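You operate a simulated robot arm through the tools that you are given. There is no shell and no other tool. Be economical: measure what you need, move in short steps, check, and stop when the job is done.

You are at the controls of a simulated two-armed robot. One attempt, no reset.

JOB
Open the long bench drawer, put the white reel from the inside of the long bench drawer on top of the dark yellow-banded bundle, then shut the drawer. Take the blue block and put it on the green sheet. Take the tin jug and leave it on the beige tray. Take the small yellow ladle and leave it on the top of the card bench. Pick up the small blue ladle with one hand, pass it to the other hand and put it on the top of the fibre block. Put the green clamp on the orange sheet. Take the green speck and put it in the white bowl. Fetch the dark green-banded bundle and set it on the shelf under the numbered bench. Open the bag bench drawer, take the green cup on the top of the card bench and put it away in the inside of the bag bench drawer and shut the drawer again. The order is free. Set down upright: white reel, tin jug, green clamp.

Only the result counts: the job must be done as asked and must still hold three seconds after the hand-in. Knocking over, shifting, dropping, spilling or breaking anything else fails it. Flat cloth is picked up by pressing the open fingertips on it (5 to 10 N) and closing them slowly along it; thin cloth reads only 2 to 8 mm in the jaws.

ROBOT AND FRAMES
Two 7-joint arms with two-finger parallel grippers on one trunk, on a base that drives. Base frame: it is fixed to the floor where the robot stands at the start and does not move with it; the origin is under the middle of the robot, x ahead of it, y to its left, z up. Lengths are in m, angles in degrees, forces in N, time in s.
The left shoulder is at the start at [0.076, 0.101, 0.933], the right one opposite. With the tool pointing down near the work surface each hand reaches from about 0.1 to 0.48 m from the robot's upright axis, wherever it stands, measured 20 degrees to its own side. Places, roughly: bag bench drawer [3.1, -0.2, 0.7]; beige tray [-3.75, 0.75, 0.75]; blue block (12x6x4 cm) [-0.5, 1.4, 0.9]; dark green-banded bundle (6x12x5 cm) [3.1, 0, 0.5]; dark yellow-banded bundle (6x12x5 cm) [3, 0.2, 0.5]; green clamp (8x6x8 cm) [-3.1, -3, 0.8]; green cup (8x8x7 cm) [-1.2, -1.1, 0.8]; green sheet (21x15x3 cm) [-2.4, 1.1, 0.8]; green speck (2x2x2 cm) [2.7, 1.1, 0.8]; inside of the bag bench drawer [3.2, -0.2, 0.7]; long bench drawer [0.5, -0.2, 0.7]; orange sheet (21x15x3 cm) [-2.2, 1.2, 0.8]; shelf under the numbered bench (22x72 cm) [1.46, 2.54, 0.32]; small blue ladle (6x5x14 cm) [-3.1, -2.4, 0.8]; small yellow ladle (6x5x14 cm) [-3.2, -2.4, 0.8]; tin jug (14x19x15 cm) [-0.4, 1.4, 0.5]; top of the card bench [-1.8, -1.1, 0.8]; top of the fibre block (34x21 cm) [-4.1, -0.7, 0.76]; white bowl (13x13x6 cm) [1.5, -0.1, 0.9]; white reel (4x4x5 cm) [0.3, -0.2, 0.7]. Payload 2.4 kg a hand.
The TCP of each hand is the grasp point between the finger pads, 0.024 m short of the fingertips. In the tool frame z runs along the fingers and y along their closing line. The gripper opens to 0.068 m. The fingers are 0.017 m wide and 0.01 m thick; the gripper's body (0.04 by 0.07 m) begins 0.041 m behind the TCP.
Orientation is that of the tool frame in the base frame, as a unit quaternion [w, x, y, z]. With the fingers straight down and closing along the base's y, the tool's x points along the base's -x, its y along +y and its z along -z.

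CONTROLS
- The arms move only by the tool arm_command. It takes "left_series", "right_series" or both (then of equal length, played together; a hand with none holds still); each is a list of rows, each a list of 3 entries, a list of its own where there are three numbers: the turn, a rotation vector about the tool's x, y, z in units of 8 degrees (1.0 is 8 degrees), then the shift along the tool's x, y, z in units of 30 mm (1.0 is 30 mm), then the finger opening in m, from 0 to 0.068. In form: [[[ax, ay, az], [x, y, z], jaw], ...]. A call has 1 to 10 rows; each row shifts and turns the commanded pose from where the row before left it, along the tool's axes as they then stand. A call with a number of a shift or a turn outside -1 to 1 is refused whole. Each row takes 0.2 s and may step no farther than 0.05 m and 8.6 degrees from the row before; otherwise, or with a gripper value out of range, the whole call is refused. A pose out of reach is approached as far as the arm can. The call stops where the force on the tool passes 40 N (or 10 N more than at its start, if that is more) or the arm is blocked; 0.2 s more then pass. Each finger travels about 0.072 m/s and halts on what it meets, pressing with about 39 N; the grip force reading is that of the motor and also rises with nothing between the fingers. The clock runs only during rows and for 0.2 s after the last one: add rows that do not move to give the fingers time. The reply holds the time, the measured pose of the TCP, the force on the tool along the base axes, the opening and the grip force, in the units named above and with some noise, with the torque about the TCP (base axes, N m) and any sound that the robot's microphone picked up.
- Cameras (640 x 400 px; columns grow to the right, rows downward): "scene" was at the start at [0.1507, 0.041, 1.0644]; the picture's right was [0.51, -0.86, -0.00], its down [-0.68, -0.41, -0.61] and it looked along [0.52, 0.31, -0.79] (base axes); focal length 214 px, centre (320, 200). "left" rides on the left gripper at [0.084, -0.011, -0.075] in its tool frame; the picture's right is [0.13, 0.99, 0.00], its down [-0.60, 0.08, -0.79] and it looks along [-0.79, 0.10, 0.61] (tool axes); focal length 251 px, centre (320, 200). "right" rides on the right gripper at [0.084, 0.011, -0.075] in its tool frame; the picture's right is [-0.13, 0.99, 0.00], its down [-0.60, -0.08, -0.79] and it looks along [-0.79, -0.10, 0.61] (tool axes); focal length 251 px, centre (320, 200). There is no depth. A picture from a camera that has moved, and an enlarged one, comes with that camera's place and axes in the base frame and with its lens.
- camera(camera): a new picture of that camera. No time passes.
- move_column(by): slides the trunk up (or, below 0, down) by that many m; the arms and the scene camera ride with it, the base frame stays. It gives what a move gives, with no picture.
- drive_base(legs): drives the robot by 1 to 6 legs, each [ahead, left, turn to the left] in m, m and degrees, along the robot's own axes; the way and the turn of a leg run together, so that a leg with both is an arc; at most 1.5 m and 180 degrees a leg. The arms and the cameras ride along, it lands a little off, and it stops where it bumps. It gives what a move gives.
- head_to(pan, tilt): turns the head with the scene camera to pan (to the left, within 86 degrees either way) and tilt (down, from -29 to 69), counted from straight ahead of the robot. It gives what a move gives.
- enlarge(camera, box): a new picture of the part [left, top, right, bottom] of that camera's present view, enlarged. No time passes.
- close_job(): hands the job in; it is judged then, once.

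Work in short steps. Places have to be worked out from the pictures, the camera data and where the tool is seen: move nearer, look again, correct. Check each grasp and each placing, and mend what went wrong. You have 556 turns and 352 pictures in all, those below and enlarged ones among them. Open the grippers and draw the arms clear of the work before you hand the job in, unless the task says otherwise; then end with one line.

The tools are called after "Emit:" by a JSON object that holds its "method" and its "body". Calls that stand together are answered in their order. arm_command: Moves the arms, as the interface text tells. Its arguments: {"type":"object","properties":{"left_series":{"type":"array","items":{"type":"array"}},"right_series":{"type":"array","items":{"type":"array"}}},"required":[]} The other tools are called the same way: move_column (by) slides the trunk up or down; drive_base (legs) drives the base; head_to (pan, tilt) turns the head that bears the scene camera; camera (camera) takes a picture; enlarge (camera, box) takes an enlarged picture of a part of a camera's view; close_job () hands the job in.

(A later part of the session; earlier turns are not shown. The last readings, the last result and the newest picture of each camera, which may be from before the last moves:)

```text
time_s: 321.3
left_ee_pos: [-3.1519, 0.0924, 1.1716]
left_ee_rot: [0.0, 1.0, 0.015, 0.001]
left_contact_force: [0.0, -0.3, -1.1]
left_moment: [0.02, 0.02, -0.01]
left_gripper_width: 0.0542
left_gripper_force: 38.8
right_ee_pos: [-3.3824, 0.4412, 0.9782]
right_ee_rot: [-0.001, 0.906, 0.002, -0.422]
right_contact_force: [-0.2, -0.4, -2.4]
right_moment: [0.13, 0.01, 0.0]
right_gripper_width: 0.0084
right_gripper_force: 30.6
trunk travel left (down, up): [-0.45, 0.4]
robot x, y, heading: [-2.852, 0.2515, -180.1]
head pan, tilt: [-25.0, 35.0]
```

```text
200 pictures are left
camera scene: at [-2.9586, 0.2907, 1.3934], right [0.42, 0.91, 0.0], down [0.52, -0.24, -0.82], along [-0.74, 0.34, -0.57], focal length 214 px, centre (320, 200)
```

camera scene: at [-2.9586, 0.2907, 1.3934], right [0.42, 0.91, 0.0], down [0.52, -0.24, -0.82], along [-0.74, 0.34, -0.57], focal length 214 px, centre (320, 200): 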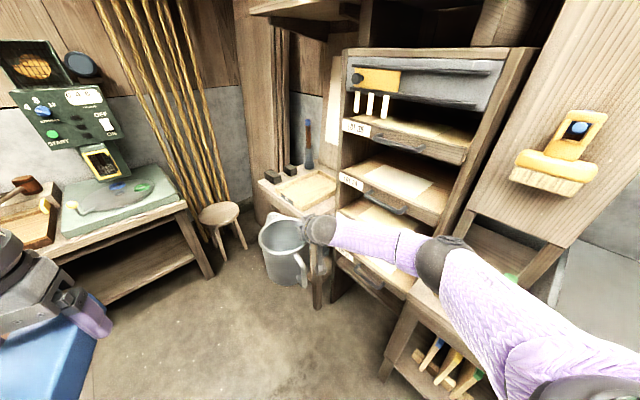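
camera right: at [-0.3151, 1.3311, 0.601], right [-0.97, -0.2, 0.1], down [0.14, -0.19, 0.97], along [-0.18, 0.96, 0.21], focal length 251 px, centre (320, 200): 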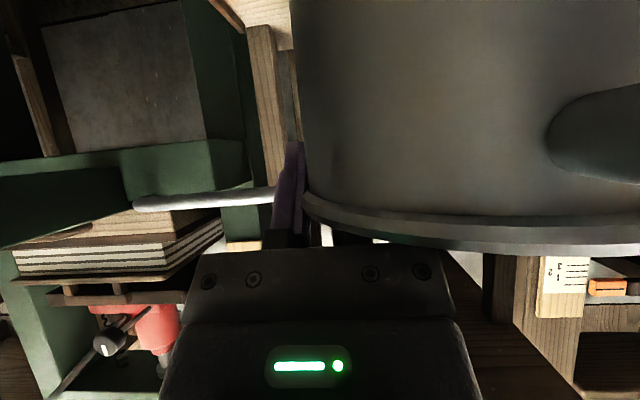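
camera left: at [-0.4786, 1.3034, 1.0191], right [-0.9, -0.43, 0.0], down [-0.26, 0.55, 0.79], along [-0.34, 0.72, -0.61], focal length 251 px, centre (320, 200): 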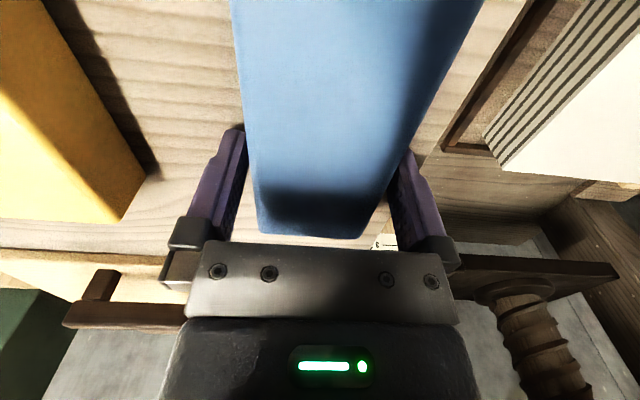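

The tray table faces roughly heading 118°. I drive forward and turn right 30° so the jug hangs in front of/over that table.

Emit:
{"method": "drive_base", "body": {"legs": [[0.5, 0, 0], [0, 0, -25]]}}

Emit:
{"method": "head_to", "body": {"pan": -5, "tilt": 45}}

Emit:
{"method": "camera", "body": {"camera": "scene"}}

```text
time_s: 325.5
left_ee_pos: [-3.6855, 0.2363, 1.171]
left_ee_rot: [0.0, 0.979, -0.205, 0.001]
left_contact_force: [-0.7, 0.0, -1.4]
left_moment: [0.01, 0.07, 0.0]
left_gripper_width: 0.0545
left_gripper_force: 38.7
right_ee_pos: [-3.7449, 0.6514, 0.977]
right_ee_rot: [-0.092, 0.885, -0.197, -0.412]
right_contact_force: [-1.2, 0.2, -2.1]
right_moment: [-0.02, 0.04, -0.01]
right_gripper_width: 0.0078
right_gripper_force: 29.7
trunk travel left (down, up): [-0.45, 0.4]
robot x, y, heading: [-3.3484, 0.253, 154.5]
head pan, tilt: [-25.0, 35.0]
```

```text
time_s: 326.3
left_ee_pos: [-3.6859, 0.2381, 1.1702]
left_ee_rot: [0.001, 0.979, -0.205, 0.001]
left_contact_force: [0.4, -0.1, -1.7]
left_moment: [0.01, 0.03, 0.0]
left_gripper_width: 0.0548
left_gripper_force: 39.0
right_ee_pos: [-3.7451, 0.6494, 0.9777]
right_ee_rot: [-0.093, 0.885, -0.197, -0.411]
right_contact_force: [-0.2, 0.0, -3.2]
right_moment: [0.15, -0.04, -0.01]
right_gripper_width: 0.0078
right_gripper_force: 30.1
trunk travel left (down, up): [-0.45, 0.4]
robot x, y, heading: [-3.3452, 0.2524, 154.5]
head pan, tilt: [-5.0, 45.0]
```

```text
199 pictures are left
camera scene: at [-3.4422, 0.3061, 1.3786], right [0.51, 0.86, 0.0], down [0.61, -0.36, -0.71], along [-0.61, 0.36, -0.71], focal length 214 px, centre (320, 200)
```

scene: 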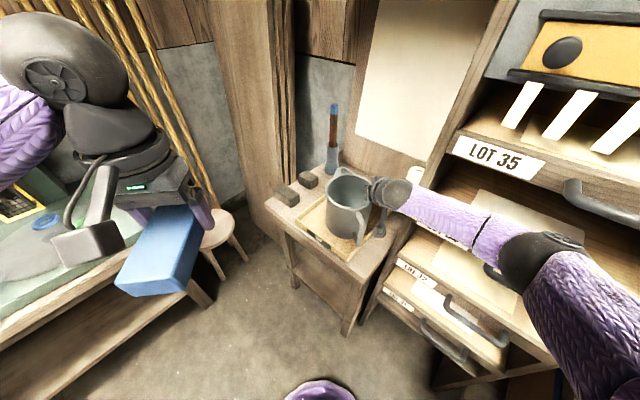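

The jug is above the tray region. I zoom to measure tray and jug.

Emit:
{"method": "enlarge", "body": {"camera": "scene", "box": [250, 140, 450, 290]}}

Emit:
{"method": "camera", "body": {"camera": "right"}}

```text
2.67 times, centred on (350, 215) of scene
camera zoom: at [-3.4422, 0.3061, 1.3786], right [0.51, 0.86, 0.0], down [0.61, -0.36, -0.71], along [-0.61, 0.36, -0.71], focal length 572 px, centre (240, 160)
```

zoom: 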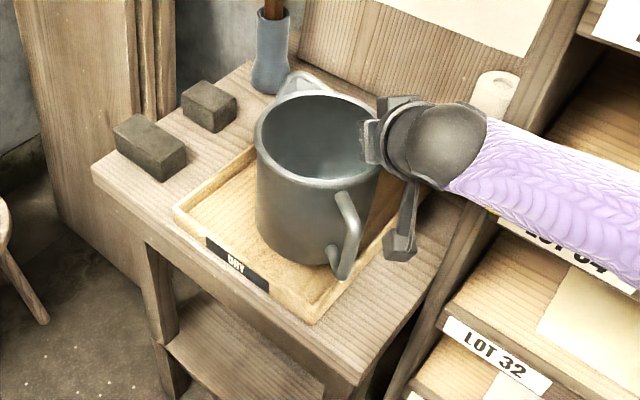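

```text
197 pictures are left
camera right: at [-3.6484, 0.5933, 0.9611], right [-0.5, -0.86, 0.1], down [0.23, -0.02, 0.97], along [-0.84, 0.51, 0.21], focal length 251 px, centre (320, 200)
```

right: 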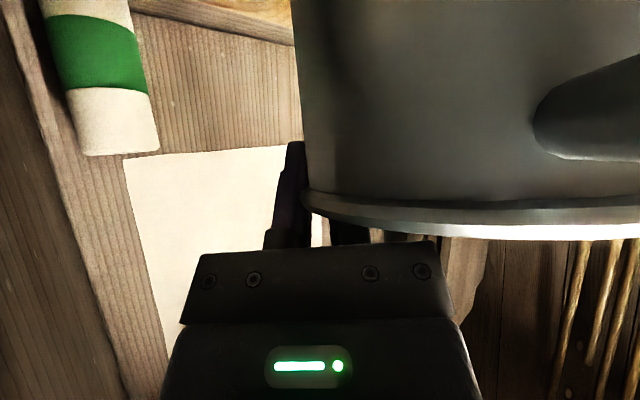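

Tray centre ≈ (-3.83, 0.615). The jug needs ~6.5 cm forward and a 4° pitch correction; then I lower with the trunk.

Emit:
{"method": "arm_command", "body": {"right_series": [[[0, 0.5, 0], [0, 0, 0], 0.0], [[0, 0, 0], [0, 0, 0], 0.0]]}}

Emit:
{"method": "drive_base", "body": {"legs": [[0.068, 0, 0]]}}

Emit:
{"method": "move_column", "body": {"by": -0.05}}

Emit:
{"method": "enlarge", "body": {"camera": "scene", "box": [250, 140, 450, 290]}}

Emit:
{"method": "camera", "body": {"camera": "right"}}

```text
time_s: 326.9
left_ee_pos: [-3.6854, 0.2364, 1.1718]
left_ee_rot: [0.001, 0.979, -0.206, 0.0]
left_contact_force: [0.1, -1.0, -1.6]
left_moment: [0.0, 0.01, -0.02]
left_gripper_width: 0.0545
left_gripper_force: 38.5
right_ee_pos: [-3.7456, 0.6509, 0.9772]
right_ee_rot: [-0.085, 0.899, -0.2, -0.38]
right_contact_force: [-0.6, -0.7, -1.8]
right_moment: [-0.02, 0.0, -0.03]
right_gripper_width: 0.008
right_gripper_force: 29.8
trunk travel left (down, up): [-0.45, 0.4]
robot x, y, heading: [-3.3487, 0.254, 154.4]
head pan, tilt: [-5.0, 45.0]
```

```text
time_s: 327.9
left_ee_pos: [-3.748, 0.2672, 1.1713]
left_ee_rot: [0.0, 0.979, -0.206, 0.002]
left_contact_force: [-0.5, -1.3, -1.6]
left_moment: [0.01, -0.01, -0.01]
left_gripper_width: 0.0546
left_gripper_force: 39.3
right_ee_pos: [-3.808, 0.6794, 0.9772]
right_ee_rot: [-0.085, 0.899, -0.199, -0.38]
right_contact_force: [-0.7, 0.2, -1.8]
right_moment: [0.01, 0.02, 0.0]
right_gripper_width: 0.0078
right_gripper_force: 29.4
trunk travel left (down, up): [-0.45, 0.4]
robot x, y, heading: [-3.4114, 0.2781, 154.6]
head pan, tilt: [-5.0, 45.0]
```

```text
time_s: 328.7
left_ee_pos: [-3.7466, 0.2661, 1.1232]
left_ee_rot: [0.001, 0.979, -0.205, 0.001]
left_contact_force: [0.2, -0.6, -0.8]
left_moment: [-0.03, 0.03, 0.03]
left_gripper_width: 0.0543
left_gripper_force: 39.2
right_ee_pos: [-3.8107, 0.6781, 0.9381]
right_ee_rot: [-0.084, 0.895, -0.199, -0.389]
right_contact_force: [-1.8, -0.7, 16.8]
right_moment: [-0.14, 0.05, -0.13]
right_gripper_width: 0.0081
right_gripper_force: 29.7
trunk travel left (down, up): [-0.403, 0.447]
robot x, y, heading: [-3.4105, 0.2854, 154.4]
head pan, tilt: [-5.0, 45.0]
stopped: the force on the tool passed its limit at 57 N (the readings are from after the stop); the commanded pose is now the measured one
```

```text
2.67 times, centred on (350, 215) of scene
camera zoom: at [-3.5078, 0.3365, 1.331], right [0.51, 0.86, 0.0], down [0.61, -0.36, -0.71], along [-0.61, 0.36, -0.71], focal length 572 px, centre (240, 160)
```

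zoom: 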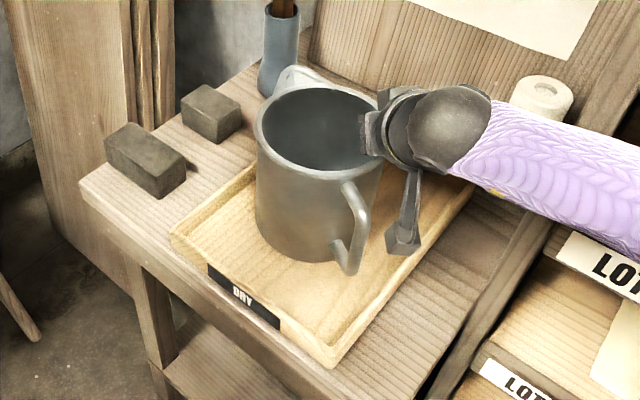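

```text
195 pictures are left
camera right: at [-3.7123, 0.622, 0.9268], right [-0.5, -0.86, 0.1], down [0.19, 0.0, 0.98], along [-0.85, 0.51, 0.16], focal length 251 px, centre (320, 200)
```

right: 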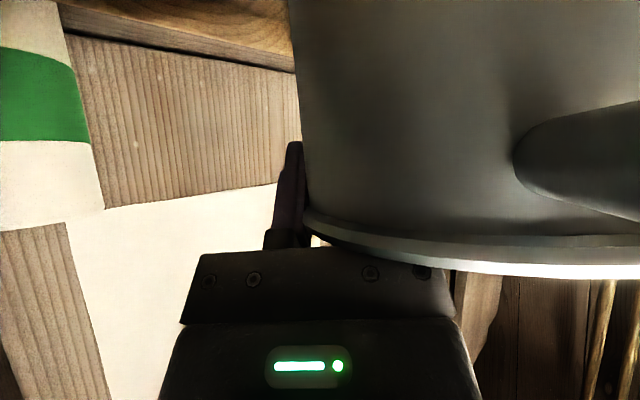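

Contact with the tray; the jug sits well inside it. I ease slightly and open slowly.

Emit:
{"method": "arm_command", "body": {"right_series": [[[0, 0, 0], [-0.04, 0, -0.05], 0.0], [[0, 0, 0], [0, 0, 0], 0.01], [[0, 0, 0], [0, 0, 0], 0.016], [[0, 0, 0], [0, 0, 0], 0.025], [[0, 0, 0], [0, 0, 0], 0.04], [[0, 0, 0], [0, 0, 0], 0.05]]}}

Emit:
{"method": "camera", "body": {"camera": "right"}}

Emit:
{"method": "enlarge", "body": {"camera": "scene", "box": [250, 140, 450, 290]}}

```text
time_s: 330.1
left_ee_pos: [-3.747, 0.2653, 1.1229]
left_ee_rot: [0.001, 0.979, -0.205, 0.002]
left_contact_force: [0.2, 0.1, -1.6]
left_moment: [0.0, 0.03, 0.01]
left_gripper_width: 0.0543
left_gripper_force: 39.1
right_ee_pos: [-3.8091, 0.6797, 0.9354]
right_ee_rot: [-0.085, 0.897, -0.2, -0.386]
right_contact_force: [-0.7, -1.6, 10.5]
right_moment: [-0.33, -0.31, -0.03]
right_gripper_width: 0.0502
right_gripper_force: 0.0
trunk travel left (down, up): [-0.403, 0.447]
robot x, y, heading: [-3.412, 0.2772, 154.8]
head pan, tilt: [-5.0, 45.0]
```

```text
194 pictures are left
camera right: at [-3.7112, 0.6222, 0.9272], right [-0.5, -0.86, 0.1], down [0.18, 0.0, 0.98], along [-0.85, 0.51, 0.15], focal length 251 px, centre (320, 200)
```

right: 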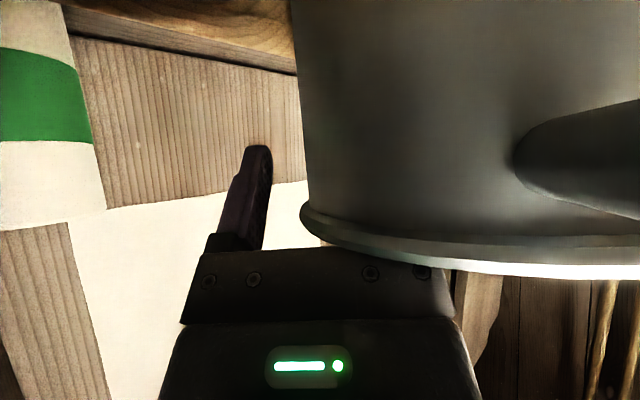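

```text
2.67 times, centred on (350, 215) of scene
camera zoom: at [-3.5086, 0.3369, 1.3311], right [0.51, 0.86, 0.0], down [0.61, -0.36, -0.71], along [-0.61, 0.36, -0.71], focal length 572 px, centre (240, 160)
```

zoom: 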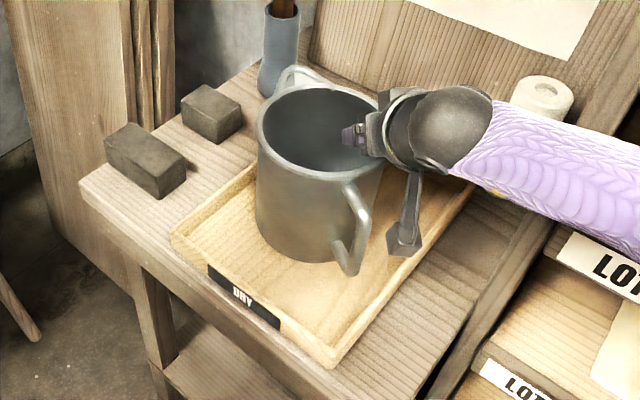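

The jug is released and standing. I lift the hand straight up out of it.

Emit:
{"method": "arm_command", "body": {"right_series": [[[0, 0, 0], [-0.3, 0, -0.3], 0.05], [[0, 0, 0], [-0.6, 0, -0.6], 0.05], [[0, 0, 0], [-0.6, 0, -0.6], 0.05], [[0, 0, 0], [-0.6, 0, -0.6], 0.05], [[0, 0, 0], [-0.5, 0, -0.7], 0.05]]}}

Emit:
{"method": "drive_base", "body": {"legs": [[-0.2, 0, 0]]}}

Emit:
{"method": "camera", "body": {"camera": "scene"}}

```text
time_s: 331.3
left_ee_pos: [-3.7504, 0.2634, 1.1177]
left_ee_rot: [0.0, 0.979, -0.204, 0.005]
left_contact_force: [-0.5, -0.8, -1.2]
left_moment: [-0.01, 0.03, 0.01]
left_gripper_width: 0.0547
left_gripper_force: 38.6
right_ee_pos: [-3.8051, 0.6693, 1.0335]
right_ee_rot: [-0.082, 0.901, -0.199, -0.377]
right_contact_force: [0.8, -0.5, 0.0]
right_moment: [0.01, -0.01, -0.04]
right_gripper_width: 0.0499
right_gripper_force: 0.1
trunk travel left (down, up): [-0.403, 0.447]
robot x, y, heading: [-3.4114, 0.2807, 154.9]
head pan, tilt: [-5.0, 45.0]
```

```text
time_s: 332.4
left_ee_pos: [-3.6374, 0.1827, 1.1254]
left_ee_rot: [0.001, 0.993, -0.113, -0.016]
left_contact_force: [-3.1, 0.9, -1.8]
left_moment: [-0.03, -0.12, -0.03]
left_gripper_width: 0.0546
left_gripper_force: 39.6
right_ee_pos: [-3.7711, 0.5546, 1.0359]
right_ee_rot: [-0.032, 0.918, -0.097, -0.383]
right_contact_force: [-2.1, 2.1, 0.2]
right_moment: [-0.06, -0.06, 0.09]
right_gripper_width: 0.0502
right_gripper_force: 0.0
trunk travel left (down, up): [-0.403, 0.447]
robot x, y, heading: [-3.3422, 0.275, 165.4]
head pan, tilt: [-5.0, 45.0]
stopped in leg 1: the robot was blocked; the commanded pose is now the measured one
```

```text
192 pictures are left
camera scene: at [-3.4686, 0.3094, 1.3259], right [0.34, 0.94, 0.01], down [0.68, -0.24, -0.7], along [-0.65, 0.24, -0.72], focal length 214 px, centre (320, 200)
```

scene: 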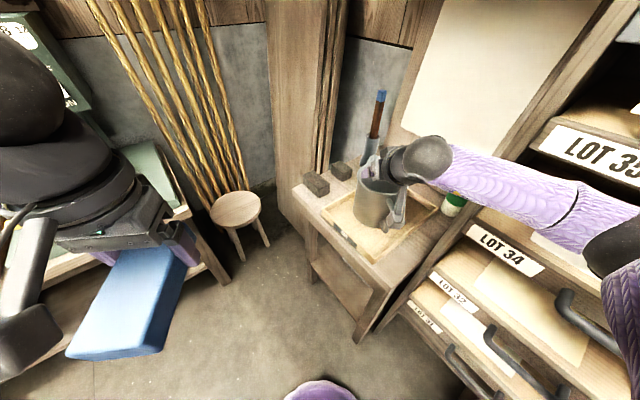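

The base was blocked while backing; I inspect closely before moving.

Emit:
{"method": "enlarge", "body": {"camera": "scene", "box": [280, 100, 520, 300]}}

Emit:
{"method": "camera", "body": {"camera": "right"}}

Emit:
{"method": "head_to", "body": {"pan": -60, "tilt": 45}}

Emit:
{"method": "camera", "body": {"camera": "scene"}}

```text
2.00 times, centred on (400, 200) of scene
camera zoom: at [-3.4686, 0.3094, 1.3259], right [0.34, 0.94, 0.01], down [0.68, -0.24, -0.7], along [-0.65, 0.24, -0.72], focal length 429 px, centre (160, 200)
```

zoom: 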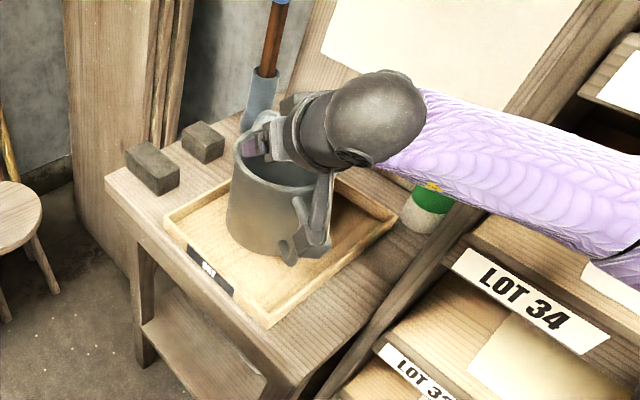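

```text
190 pictures are left
camera right: at [-3.6608, 0.5226, 1.0287], right [-0.29, -0.95, 0.1], down [0.15, 0.06, 0.99], along [-0.94, 0.3, 0.13], focal length 251 px, centre (320, 200)
```

right: 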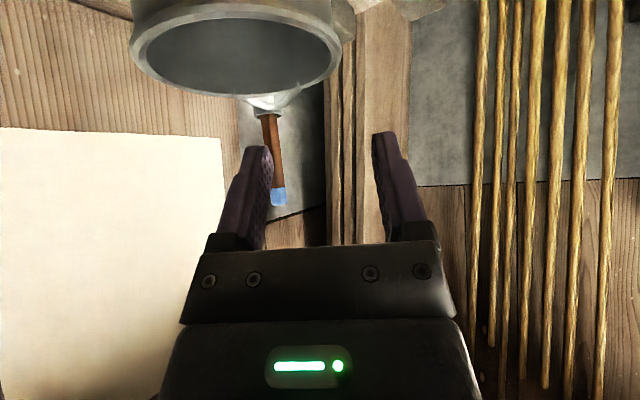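

```text
time_s: 333.7
left_ee_pos: [-3.6419, 0.1881, 1.1251]
left_ee_rot: [0.001, 0.993, -0.116, -0.01]
left_contact_force: [-0.9, 0.8, -2.1]
left_moment: [0.0, 0.03, 0.01]
left_gripper_width: 0.0545
left_gripper_force: 38.6
right_ee_pos: [-3.7722, 0.5622, 1.034]
right_ee_rot: [-0.035, 0.919, -0.103, -0.38]
right_contact_force: [-0.7, 0.4, 0.3]
right_moment: [0.02, 0.0, -0.02]
right_gripper_width: 0.0499
right_gripper_force: 0.1
trunk travel left (down, up): [-0.403, 0.447]
robot x, y, heading: [-3.3421, 0.2752, 164.8]
head pan, tilt: [-60.0, 45.0]
```

```text
189 pictures are left
camera scene: at [-3.41, 0.3647, 1.3283], right [0.97, 0.26, 0.01], down [0.19, -0.68, -0.7], along [-0.17, 0.68, -0.71], focal length 214 px, centre (320, 200)
```

scene: 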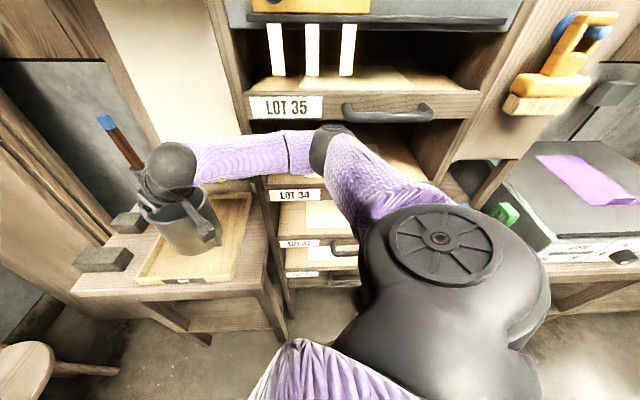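

The jug stands upright on the tray. The right arm seems to have snagged on the rack; I zoom there.

Emit:
{"method": "enlarge", "body": {"camera": "scene", "box": [160, 60, 480, 260]}}

Emit:
{"method": "head_to", "body": {"pan": -60, "tilt": 65}}

Emit:
{"method": "camera", "body": {"camera": "scene"}}

```text
2.00 times, centred on (320, 160) of scene
camera zoom: at [-3.41, 0.3647, 1.3283], right [0.97, 0.26, 0.01], down [0.19, -0.68, -0.7], along [-0.17, 0.68, -0.71], focal length 429 px, centre (320, 280)
```

zoom: 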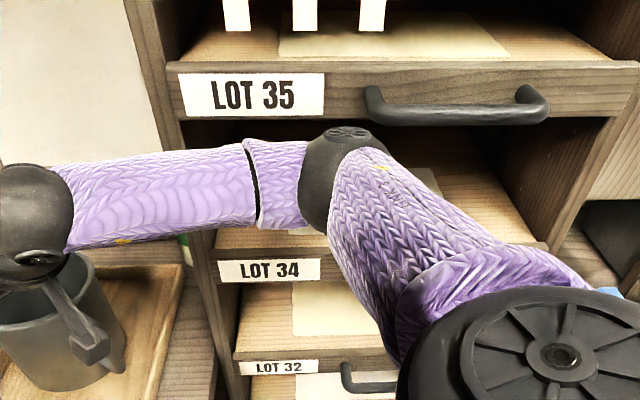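

```text
time_s: 334.5
left_ee_pos: [-3.641, 0.1882, 1.1244]
left_ee_rot: [0.002, 0.993, -0.114, -0.012]
left_contact_force: [-0.6, 0.8, -2.0]
left_moment: [-0.01, 0.01, 0.0]
left_gripper_width: 0.0542
left_gripper_force: 38.8
right_ee_pos: [-3.7722, 0.563, 1.0351]
right_ee_rot: [-0.035, 0.918, -0.103, -0.381]
right_contact_force: [-1.0, -0.7, -0.1]
right_moment: [0.0, 0.0, -0.02]
right_gripper_width: 0.0499
right_gripper_force: 0.1
trunk travel left (down, up): [-0.403, 0.447]
robot x, y, heading: [-3.3408, 0.278, 164.9]
head pan, tilt: [-60.0, 65.0]
```

```text
187 pictures are left
camera scene: at [-3.404, 0.3451, 1.3035], right [0.97, 0.26, 0.01], down [0.24, -0.88, -0.42], along [-0.1, 0.41, -0.91], focal length 214 px, centre (320, 200)
```

scene: 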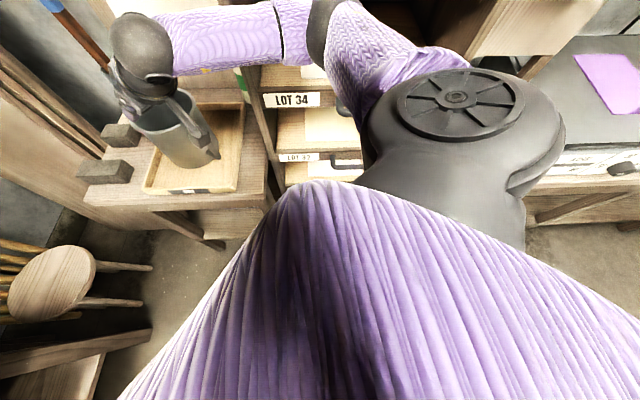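

The right elbow likely hooked the left end of the "LOT 35" handle. I first shift the robot straight away (−y) from the rack, with the hand still above the jug.

Emit:
{"method": "drive_base", "body": {"legs": [[-0.031, 0.116, 0]]}}

Emit:
{"method": "head_to", "body": {"pan": -40, "tilt": 40}}

Emit:
{"method": "camera", "body": {"camera": "scene"}}

```text
time_s: 335.8
left_ee_pos: [-3.6438, 0.1016, 1.1322]
left_ee_rot: [0.008, 0.989, -0.146, -0.018]
left_contact_force: [-0.3, -0.1, -1.3]
left_moment: [-0.04, -0.04, 0.01]
left_gripper_width: 0.0546
left_gripper_force: 39.1
right_ee_pos: [-3.753, 0.4895, 1.0418]
right_ee_rot: [-0.046, 0.909, -0.139, -0.389]
right_contact_force: [-0.2, -0.2, -0.5]
right_moment: [-0.01, 0.03, -0.01]
right_gripper_width: 0.0498
right_gripper_force: 0.0
trunk travel left (down, up): [-0.403, 0.447]
robot x, y, heading: [-3.3559, 0.156, 161.4]
head pan, tilt: [-60.0, 65.0]
```

```text
time_s: 336.6
left_ee_pos: [-3.6452, 0.0984, 1.1323]
left_ee_rot: [0.006, 0.989, -0.146, -0.018]
left_contact_force: [0.0, -0.3, -1.9]
left_moment: [0.01, 0.05, -0.04]
left_gripper_width: 0.0548
left_gripper_force: 39.1
right_ee_pos: [-3.7521, 0.4867, 1.0415]
right_ee_rot: [-0.046, 0.91, -0.139, -0.388]
right_contact_force: [0.5, 0.2, -0.5]
right_moment: [0.02, 0.01, 0.02]
right_gripper_width: 0.0499
right_gripper_force: 0.1
trunk travel left (down, up): [-0.403, 0.447]
robot x, y, heading: [-3.3488, 0.1566, 161.2]
head pan, tilt: [-40.0, 40.0]
```

```text
186 pictures are left
camera scene: at [-3.425, 0.2555, 1.337], right [0.85, 0.52, -0.01], down [0.33, -0.56, -0.76], along [-0.4, 0.65, -0.65], focal length 214 px, centre (320, 200)
```

scene: 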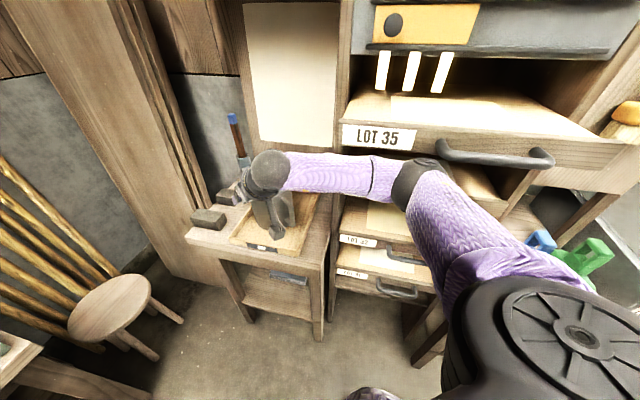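

The LOT 35 drawer seems to have been dragged out by the elbow. I zoom in to understand the contact before freeing and restoring it.

Emit:
{"method": "enlarge", "body": {"camera": "scene", "box": [320, 80, 600, 280]}}

```text
2.00 times, centred on (460, 180) of scene
camera zoom: at [-3.425, 0.2555, 1.337], right [0.85, 0.52, -0.01], down [0.33, -0.56, -0.76], along [-0.4, 0.65, -0.65], focal length 429 px, centre (40, 240)
```

zoom: 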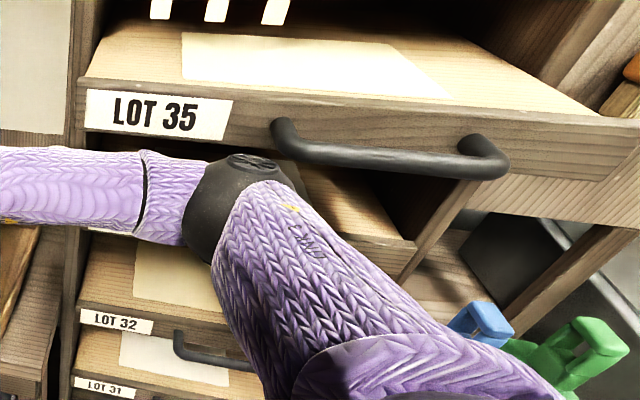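

I lower the trunk 5 cm (elbow below the drawer front and handle), then move away from the rack.

Emit:
{"method": "move_column", "body": {"by": -0.05}}

Emit:
{"method": "enlarge", "body": {"camera": "scene", "box": [320, 80, 600, 280]}}

```text
time_s: 337.6
left_ee_pos: [-3.6461, 0.0876, 1.08]
left_ee_rot: [0.001, 0.989, -0.146, -0.019]
left_contact_force: [0.5, -0.8, -1.1]
left_moment: [-0.02, 0.03, -0.02]
left_gripper_width: 0.0543
left_gripper_force: 39.1
right_ee_pos: [-3.7526, 0.477, 0.9965]
right_ee_rot: [-0.053, 0.91, -0.137, -0.388]
right_contact_force: [-0.4, -0.8, -0.4]
right_moment: [-0.01, 0.04, 0.01]
right_gripper_width: 0.0501
right_gripper_force: 0.0
trunk travel left (down, up): [-0.353, 0.497]
robot x, y, heading: [-3.3527, 0.1564, 161.3]
head pan, tilt: [-40.0, 40.0]
```

```text
2.00 times, centred on (460, 180) of scene
camera zoom: at [-3.4345, 0.2442, 1.2881], right [0.85, 0.52, 0.0], down [0.34, -0.55, -0.77], along [-0.4, 0.65, -0.64], focal length 429 px, centre (40, 240)
```

zoom: 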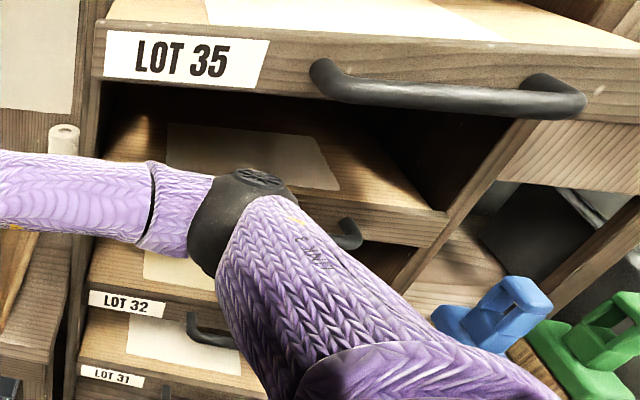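

The arm is free now (no tilt). I move away from the rack.

Emit:
{"method": "drive_base", "body": {"legs": [[-0.05, 0.14, 0]]}}

Emit:
{"method": "camera", "body": {"camera": "scene"}}

```text
time_s: 338.9
left_ee_pos: [-3.6441, -0.0622, 1.0807]
left_ee_rot: [0.001, 0.989, -0.146, -0.019]
left_contact_force: [0.4, -0.2, -1.5]
left_moment: [0.04, 0.02, 0.0]
left_gripper_width: 0.0546
left_gripper_force: 38.8
right_ee_pos: [-3.751, 0.327, 0.9977]
right_ee_rot: [-0.052, 0.909, -0.136, -0.39]
right_contact_force: [-0.3, -0.5, -0.2]
right_moment: [0.01, 0.0, 0.03]
right_gripper_width: 0.05
right_gripper_force: 0.1
trunk travel left (down, up): [-0.353, 0.497]
robot x, y, heading: [-3.3524, 0.0054, 161.5]
head pan, tilt: [-40.0, 40.0]
```

```text
183 pictures are left
camera scene: at [-3.4321, 0.0939, 1.2879], right [0.85, 0.52, 0.0], down [0.33, -0.55, -0.77], along [-0.4, 0.65, -0.64], focal length 214 px, centre (320, 200)
```

scene: 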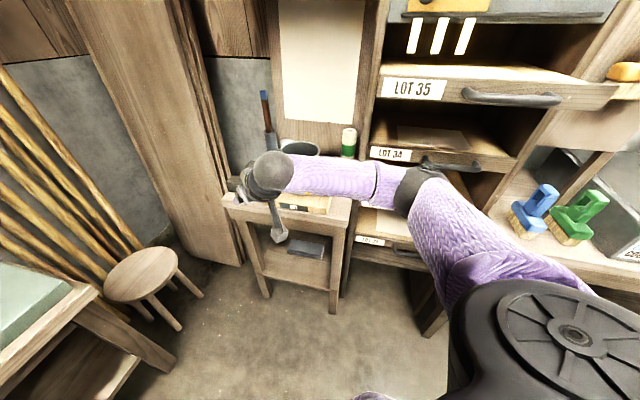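

The arm is clear; LOT 35 protrudes ~11 cm beyond its neighbours. I reposition to push it back in: turn to face the rack, raise, close the right fingers.

Emit:
{"method": "drive_base", "body": {"legs": [[0, 0, -51], [-0.02, -0.17, 0]]}}

Emit:
{"method": "move_column", "body": {"by": 0.2}}

Emit:
{"method": "head_to", "body": {"pan": -10, "tilt": 25}}

Emit:
{"method": "camera", "body": {"camera": "scene"}}

Emit:
{"method": "camera", "body": {"camera": "right"}}

```text
time_s: 342.7
left_ee_pos: [-3.4201, 0.2324, 1.0824]
left_ee_rot: [-0.007, 0.828, -0.56, -0.017]
left_contact_force: [-0.4, 1.0, -1.1]
left_moment: [0.05, 0.02, 0.03]
left_gripper_width: 0.0547
left_gripper_force: 39.2
right_ee_pos: [-3.1847, 0.5604, 0.9973]
right_ee_rot: [-0.215, 0.761, -0.517, -0.328]
right_contact_force: [1.5, -0.1, 0.1]
right_moment: [-0.03, 0.0, 0.01]
right_gripper_width: 0.05
right_gripper_force: 0.0
trunk travel left (down, up): [-0.353, 0.497]
robot x, y, heading: [-3.1855, 0.0476, 109.9]
head pan, tilt: [-40.0, 40.0]
```

```text
time_s: 344.9
left_ee_pos: [-3.421, 0.2321, 1.2806]
left_ee_rot: [-0.006, 0.829, -0.559, -0.017]
left_contact_force: [0.7, 0.1, -1.1]
left_moment: [0.04, 0.02, 0.0]
left_gripper_width: 0.0545
left_gripper_force: 38.8
right_ee_pos: [-3.1833, 0.5589, 1.1965]
right_ee_rot: [-0.216, 0.761, -0.516, -0.329]
right_contact_force: [0.0, 0.1, -0.8]
right_moment: [-0.02, -0.02, 0.0]
right_gripper_width: 0.05
right_gripper_force: 0.0
trunk travel left (down, up): [-0.553, 0.297]
robot x, y, heading: [-3.1843, 0.0441, 110.0]
head pan, tilt: [-40.0, 40.0]
```

```text
time_s: 345.8
left_ee_pos: [-3.4206, 0.233, 1.281]
left_ee_rot: [-0.006, 0.828, -0.56, -0.018]
left_contact_force: [-0.2, 0.8, -0.3]
left_moment: [0.01, -0.01, 0.0]
left_gripper_width: 0.0546
left_gripper_force: 39.0
right_ee_pos: [-3.1838, 0.5582, 1.197]
right_ee_rot: [-0.215, 0.761, -0.516, -0.33]
right_contact_force: [0.8, -0.4, 0.0]
right_moment: [0.0, 0.01, -0.01]
right_gripper_width: 0.0502
right_gripper_force: 0.0
trunk travel left (down, up): [-0.553, 0.297]
robot x, y, heading: [-3.1845, 0.0461, 110.0]
head pan, tilt: [-10.0, 25.0]
```

```text
182 pictures are left
camera scene: at [-3.2054, 0.1562, 1.5122], right [0.98, 0.18, 0.0], down [0.07, -0.42, -0.91], along [-0.16, 0.89, -0.42], focal length 214 px, centre (320, 200)
```

scene: 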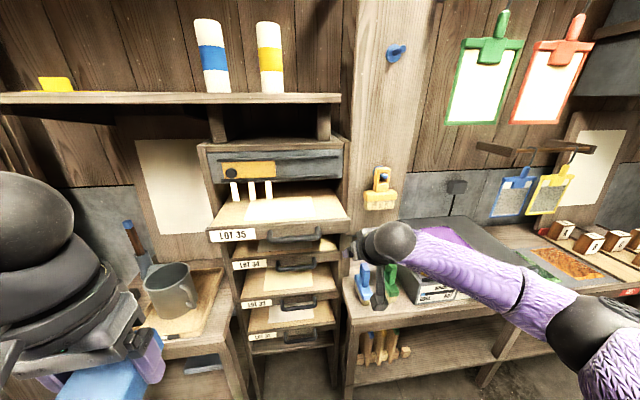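

```text
181 pictures are left
camera right: at [-3.1515, 0.4518, 1.1878], right [-0.95, -0.29, 0.1], down [0.14, -0.11, 0.98], along [-0.27, 0.95, 0.15], focal length 251 px, centre (320, 200)
```

right: 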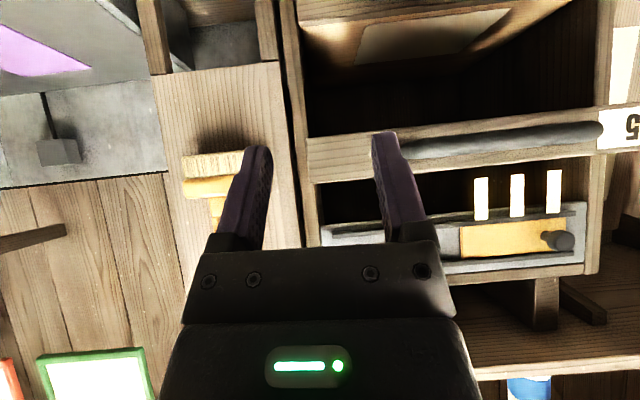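

Now LOT 35's right panel end is at (-3.214, 0.70, 1.175), handle beyond. I close the fingers, shift 2.4 cm left, and push the panel gently by driving forward.

Emit:
{"method": "arm_command", "body": {"right_series": [[[0, 0, 0], [0, 0.4, 0], 0.02], [[0, 0, 0], [0, 0.4, 0], 0.0], [[0, 0, 0], [0, 0, 0], 0.0], [[0, 0, 0], [0, 0, 0], 0.0]]}}

Emit:
{"method": "drive_base", "body": {"legs": [[0.12, 0, 0]]}}

Emit:
{"method": "camera", "body": {"camera": "right"}}

Emit:
{"method": "camera", "body": {"camera": "scene"}}

```text
time_s: 346.8
left_ee_pos: [-3.4211, 0.2338, 1.2805]
left_ee_rot: [-0.006, 0.829, -0.559, -0.016]
left_contact_force: [-0.4, 0.8, -1.1]
left_moment: [0.04, 0.06, -0.02]
left_gripper_width: 0.0547
left_gripper_force: 39.1
right_ee_pos: [-3.2072, 0.5526, 1.1961]
right_ee_rot: [-0.216, 0.761, -0.516, -0.329]
right_contact_force: [0.0, -0.9, 0.1]
right_moment: [0.0, -0.04, -0.02]
right_gripper_width: 0.0002
right_gripper_force: 24.2
trunk travel left (down, up): [-0.553, 0.297]
robot x, y, heading: [-3.1828, 0.0475, 110.1]
head pan, tilt: [-10.0, 25.0]
```

```text
time_s: 348.1
left_ee_pos: [-3.4629, 0.3467, 1.2813]
left_ee_rot: [-0.007, 0.829, -0.56, -0.018]
left_contact_force: [-0.3, 0.6, -0.7]
left_moment: [0.01, 0.02, 0.02]
left_gripper_width: 0.0544
left_gripper_force: 38.4
right_ee_pos: [-3.2492, 0.6652, 1.1963]
right_ee_rot: [-0.215, 0.761, -0.517, -0.328]
right_contact_force: [-0.4, -0.5, 1.1]
right_moment: [0.0, -0.01, -0.02]
right_gripper_width: 0.0
right_gripper_force: 23.5
trunk travel left (down, up): [-0.553, 0.297]
robot x, y, heading: [-3.2266, 0.16, 110.1]
head pan, tilt: [-10.0, 25.0]
```

```text
180 pictures are left
camera right: at [-3.2157, 0.5569, 1.1875], right [-0.95, -0.29, 0.1], down [0.14, -0.11, 0.98], along [-0.27, 0.95, 0.15], focal length 251 px, centre (320, 200)
```

right: 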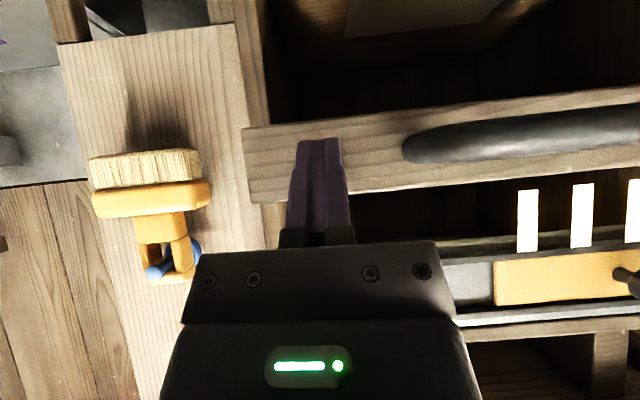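

```text
179 pictures are left
camera scene: at [-3.2474, 0.2701, 1.5122], right [0.98, 0.18, 0.0], down [0.08, -0.42, -0.91], along [-0.16, 0.89, -0.42], focal length 214 px, centre (320, 200)
```

scene: 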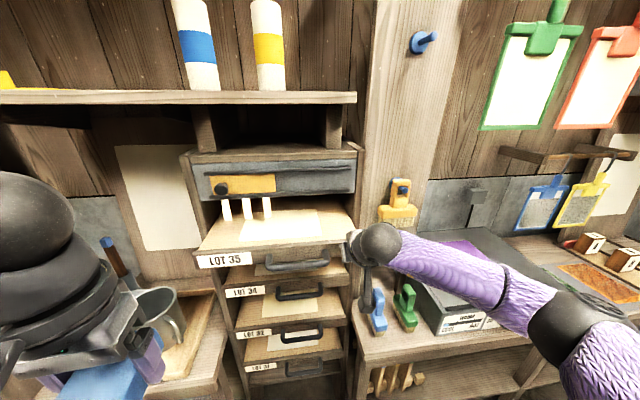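

Fingertips face the panel squarely. I push by driving 10 cm, then check.

Emit:
{"method": "drive_base", "body": {"legs": [[0.1, 0, 0]]}}

Emit:
{"method": "camera", "body": {"camera": "scene"}}

```text
time_s: 349.3
left_ee_pos: [-3.4969, 0.4379, 1.2805]
left_ee_rot: [-0.007, 0.829, -0.559, -0.017]
left_contact_force: [0.2, -0.5, -0.7]
left_moment: [0.03, 0.01, 0.03]
left_gripper_width: 0.0546
left_gripper_force: 39.1
right_ee_pos: [-3.2831, 0.7544, 1.1971]
right_ee_rot: [-0.214, 0.762, -0.516, -0.327]
right_contact_force: [0.5, 0.7, 0.6]
right_moment: [0.0, 0.02, 0.03]
right_gripper_width: 0.0002
right_gripper_force: 23.8
trunk travel left (down, up): [-0.553, 0.297]
robot x, y, heading: [-3.2594, 0.2539, 110.1]
head pan, tilt: [-10.0, 25.0]
stopped in leg 1: the force on the tool passed its limit at 134 N (the readings are from after the stop); the commanded pose is now the measured one
```

```text
178 pictures are left
camera scene: at [-3.2811, 0.3614, 1.5123], right [0.98, 0.18, 0.0], down [0.07, -0.42, -0.91], along [-0.16, 0.89, -0.42], focal length 214 px, centre (320, 200)
```

scene: 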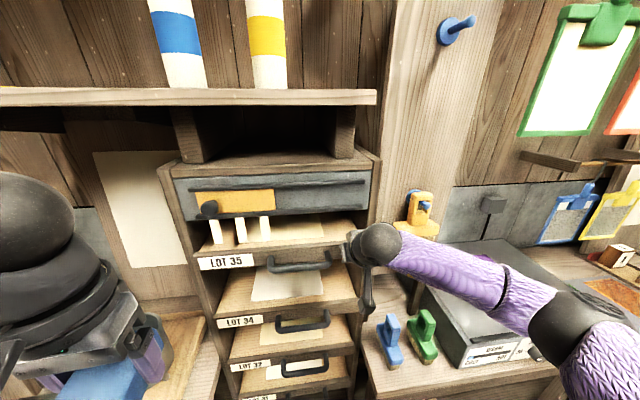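

LOT 35 is back flush with its neighbours (position matches the original within a cm). I back away and straighten the right hand.

Emit:
{"method": "drive_base", "body": {"legs": [[-0.3, 0, 0]]}}

Emit:
{"method": "arm_command", "body": {"right_series": [[[0.03, 0.96, 0.03], [0, 0, -0.3], 0.0], [[0.03, 0.96, 0.03], [0, 0, -0.3], 0.0], [[0.03, 0.96, 0.03], [0, 0, -0.3], 0.0], [[0.03, 0.96, 0.03], [0, 0, -0.3], 0.03], [[0.03, 0.96, 0.03], [0, 0, -0.3], 0.06], [[0.03, 0.96, 0.03], [0, 0, 0], 0.068], [[0, 0, 0], [0.8, 0, 0], 0.068], [[0, 0, 0], [0.8, 0, 0], 0.068], [[0, 0, 0], [0.8, 0, 0], 0.068]]}}

Emit:
{"method": "head_to", "body": {"pan": 10, "tilt": 30}}

Emit:
{"method": "camera", "body": {"camera": "scene"}}

```text
time_s: 351.4
left_ee_pos: [-3.3914, 0.1528, 1.2809]
left_ee_rot: [-0.006, 0.83, -0.558, -0.018]
left_contact_force: [0.1, 0.0, -1.1]
left_moment: [0.06, 0.05, 0.0]
left_gripper_width: 0.0545
left_gripper_force: 38.5
right_ee_pos: [-3.1785, 0.4712, 1.197]
right_ee_rot: [-0.214, 0.762, -0.516, -0.327]
right_contact_force: [0.5, -0.3, 0.3]
right_moment: [0.03, -0.03, 0.04]
right_gripper_width: 0.0
right_gripper_force: 23.5
trunk travel left (down, up): [-0.553, 0.297]
robot x, y, heading: [-3.1532, -0.0319, 110.5]
head pan, tilt: [-10.0, 25.0]
```

```text
time_s: 353.4
left_ee_pos: [-3.3917, 0.1532, 1.2809]
left_ee_rot: [-0.006, 0.83, -0.558, -0.017]
left_contact_force: [0.9, 0.3, -1.1]
left_moment: [0.03, 0.0, -0.02]
left_gripper_width: 0.0544
left_gripper_force: 39.0
right_ee_pos: [-3.1441, 0.3819, 1.2342]
right_ee_rot: [0.0, 0.821, -0.572, 0.001]
right_contact_force: [-0.8, 0.0, -0.2]
right_moment: [0.01, 0.01, 0.0]
right_gripper_width: 0.0679
right_gripper_force: 0.1
trunk travel left (down, up): [-0.553, 0.297]
robot x, y, heading: [-3.1546, -0.033, 110.2]
head pan, tilt: [-10.0, 25.0]
```

```text
time_s: 354.2
left_ee_pos: [-3.3925, 0.1538, 1.2808]
left_ee_rot: [-0.006, 0.83, -0.558, -0.017]
left_contact_force: [-0.4, 0.8, -0.9]
left_moment: [0.03, -0.01, -0.01]
left_gripper_width: 0.0545
left_gripper_force: 38.6
right_ee_pos: [-3.1455, 0.3841, 1.2346]
right_ee_rot: [-0.001, 0.821, -0.571, 0.001]
right_contact_force: [-0.4, -0.5, -0.5]
right_moment: [0.02, 0.01, 0.01]
right_gripper_width: 0.0682
right_gripper_force: 0.1
trunk travel left (down, up): [-0.553, 0.297]
robot x, y, heading: [-3.1569, -0.0305, 110.5]
head pan, tilt: [10.0, 30.0]
```

```text
177 pictures are left
camera scene: at [-3.2058, 0.0652, 1.5043], right [0.86, 0.5, 0.0], down [0.25, -0.43, -0.87], along [-0.44, 0.75, -0.5], focal length 214 px, centre (320, 200)
```

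scene: 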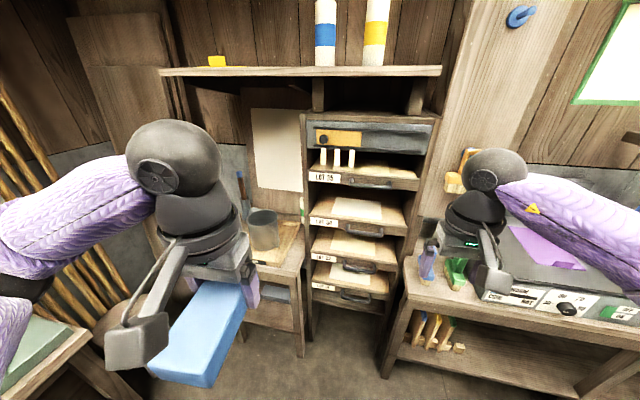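

The rack looks right again. Now to the green sheet: I drive right along the bench.

Emit:
{"method": "drive_base", "body": {"legs": [[0, -1.05, -4.5]]}}

Emit:
{"method": "move_column", "body": {"by": -0.12}}

Emit:
{"method": "head_to", "body": {"pan": 0, "tilt": 45}}

Emit:
{"method": "camera", "body": {"camera": "scene"}}

```text
time_s: 359.6
left_ee_pos: [-2.3782, 0.496, 1.281]
left_ee_rot: [-0.007, 0.806, -0.592, -0.017]
left_contact_force: [0.2, 0.3, -1.7]
left_moment: [0.03, -0.01, 0.01]
left_gripper_width: 0.0545
left_gripper_force: 38.6
right_ee_pos: [-2.1125, 0.7039, 1.2343]
right_ee_rot: [0.0, 0.797, -0.604, 0.001]
right_contact_force: [-0.2, -0.6, 0.0]
right_moment: [0.01, -0.04, 0.0]
right_gripper_width: 0.0681
right_gripper_force: 0.1
trunk travel left (down, up): [-0.553, 0.297]
robot x, y, heading: [-2.1532, 0.2914, 105.5]
head pan, tilt: [10.0, 30.0]
```

```text
time_s: 361.1
left_ee_pos: [-2.3773, 0.4952, 1.1616]
left_ee_rot: [-0.007, 0.806, -0.592, -0.017]
left_contact_force: [0.5, 0.7, -1.0]
left_moment: [0.01, 0.0, -0.04]
left_gripper_width: 0.0544
left_gripper_force: 38.6
right_ee_pos: [-2.1127, 0.7041, 1.1149]
right_ee_rot: [0.0, 0.796, -0.605, 0.001]
right_contact_force: [-0.8, 0.6, -0.7]
right_moment: [0.03, 0.02, 0.0]
right_gripper_width: 0.0681
right_gripper_force: 0.0
trunk travel left (down, up): [-0.433, 0.417]
robot x, y, heading: [-2.1527, 0.2952, 105.5]
head pan, tilt: [10.0, 30.0]
```

```text
time_s: 361.9
left_ee_pos: [-2.3773, 0.4964, 1.1608]
left_ee_rot: [-0.007, 0.806, -0.591, -0.016]
left_contact_force: [-0.1, -0.4, -0.8]
left_moment: [0.05, 0.01, -0.01]
left_gripper_width: 0.0546
left_gripper_force: 39.0
right_ee_pos: [-2.1121, 0.705, 1.1151]
right_ee_rot: [0.0, 0.797, -0.605, 0.002]
right_contact_force: [0.5, -0.5, 1.0]
right_moment: [0.02, -0.01, -0.01]
right_gripper_width: 0.0678
right_gripper_force: 0.1
trunk travel left (down, up): [-0.433, 0.417]
robot x, y, heading: [-2.1539, 0.2893, 105.8]
head pan, tilt: [0.0, 45.0]
```

```text
176 pictures are left
camera scene: at [-2.185, 0.3996, 1.3613], right [0.96, 0.27, 0.0], down [0.19, -0.68, -0.71], along [-0.19, 0.68, -0.71], focal length 214 px, centre (320, 200)
```

scene: 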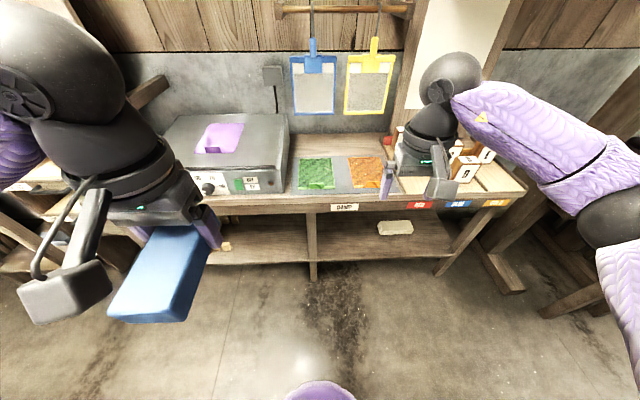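

Green sheet centre ≈ (-2.385, 1.07). I drive in so it's within the left hand's reach.

Emit:
{"method": "drive_base", "body": {"legs": [[0, -0.11, 0], [0.345, 0, 0]]}}

Emit:
{"method": "head_to", "body": {"pan": 10, "tilt": 60}}

Emit:
{"method": "camera", "body": {"camera": "scene"}}

Emit:
{"method": "camera", "body": {"camera": "left"}}

```text
time_s: 364.9
left_ee_pos: [-2.3626, 0.8586, 1.1606]
left_ee_rot: [-0.007, 0.805, -0.593, -0.016]
left_contact_force: [-0.3, -0.5, -1.6]
left_moment: [0.03, 0.01, 0.0]
left_gripper_width: 0.0544
left_gripper_force: 38.9
right_ee_pos: [-2.0961, 1.0659, 1.1151]
right_ee_rot: [0.0, 0.795, -0.606, 0.002]
right_contact_force: [-0.2, -0.7, 0.5]
right_moment: [0.0, -0.01, 0.04]
right_gripper_width: 0.068
right_gripper_force: 0.1
trunk travel left (down, up): [-0.433, 0.417]
robot x, y, heading: [-2.1422, 0.6539, 105.4]
head pan, tilt: [0.0, 45.0]
```

```text
time_s: 365.7
left_ee_pos: [-2.3621, 0.8591, 1.1595]
left_ee_rot: [-0.007, 0.805, -0.593, -0.018]
left_contact_force: [0.6, 0.0, -0.8]
left_moment: [0.02, 0.01, 0.0]
left_gripper_width: 0.0547
left_gripper_force: 39.0
right_ee_pos: [-2.0957, 1.0658, 1.1152]
right_ee_rot: [0.0, 0.795, -0.606, 0.001]
right_contact_force: [0.1, 0.7, 0.1]
right_moment: [-0.04, 0.0, 0.02]
right_gripper_width: 0.0678
right_gripper_force: 0.0
trunk travel left (down, up): [-0.433, 0.417]
robot x, y, heading: [-2.1418, 0.6505, 105.6]
head pan, tilt: [10.0, 60.0]
```

```text
175 pictures are left
camera scene: at [-2.1768, 0.7428, 1.3418], right [0.9, 0.43, 0.0], down [0.37, -0.78, -0.5], along [-0.21, 0.45, -0.87], focal length 214 px, centre (320, 200)
```

scene: 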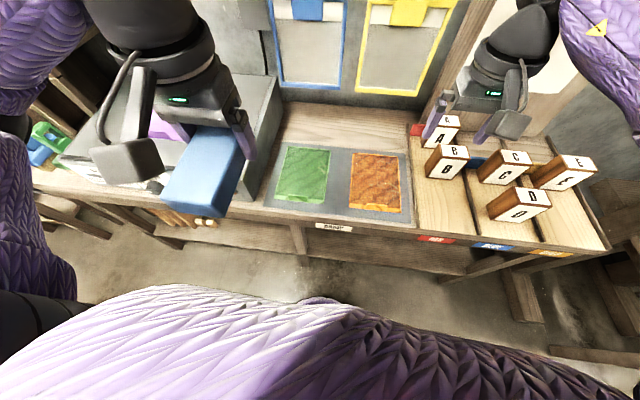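

```text
174 pictures are left
camera left: at [-2.3251, 0.78, 1.2329], right [-0.91, -0.42, 0.0], down [-0.24, 0.53, 0.81], along [-0.34, 0.74, -0.58], focal length 251 px, centre (320, 200)
```

left: 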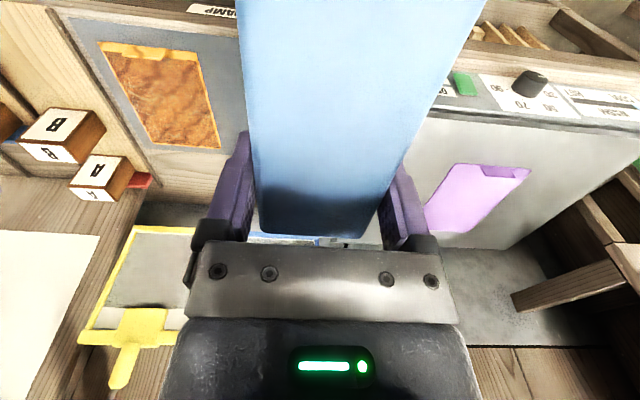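

Green sheet centre refined (-2.392, 1.078). I carry the block over it.

Emit:
{"method": "arm_command", "body": {"left_series": [[[0, 0, 0], [-0.909, -0.15, 0.3], 0.04], [[0, 0, 0], [-0.909, -0.15, 0.3], 0.04], [[0, 0, 0], [-0.909, -0.15, 0.3], 0.04], [[0, 0, 0], [-0.909, -0.15, 0.3], 0.04], [[0, 0, 0], [-0.909, -0.15, 0.5], 0.04], [[0, 0, 0], [-0.909, -0.15, 0.7], 0.04], [[0, 0, 0], [-0.909, -0.15, 0.8], 0.04], [[0, 0, 0], [-0.909, -0.15, 0.8], 0.04]]}}

Emit:
{"method": "camera", "body": {"camera": "scene"}}

```text
time_s: 367.5
left_ee_pos: [-2.3939, 1.0815, 1.0467]
left_ee_rot: [-0.006, 0.804, -0.595, -0.017]
left_contact_force: [-1.1, -0.5, -2.1]
left_moment: [0.01, -0.04, -0.01]
left_gripper_width: 0.0544
left_gripper_force: 39.2
right_ee_pos: [-2.0964, 1.0652, 1.116]
right_ee_rot: [-0.001, 0.796, -0.606, 0.001]
right_contact_force: [0.3, -0.3, -0.1]
right_moment: [0.01, -0.01, -0.04]
right_gripper_width: 0.068
right_gripper_force: 0.0
trunk travel left (down, up): [-0.433, 0.417]
robot x, y, heading: [-2.1443, 0.6522, 105.4]
head pan, tilt: [10.0, 60.0]
```

```text
173 pictures are left
camera scene: at [-2.1765, 0.7432, 1.3417], right [0.9, 0.43, 0.0], down [0.37, -0.78, -0.5], along [-0.21, 0.45, -0.87], focal length 214 px, centre (320, 200)
```

scene: 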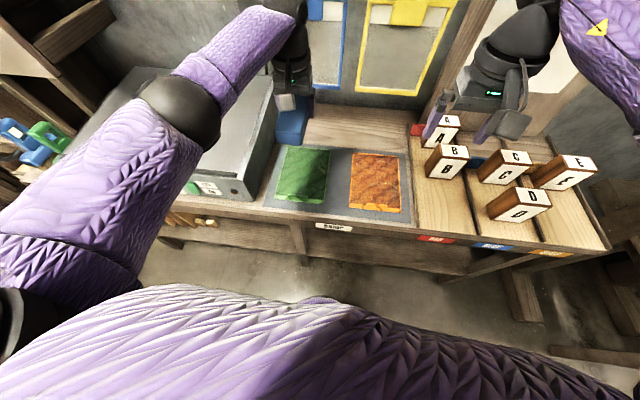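

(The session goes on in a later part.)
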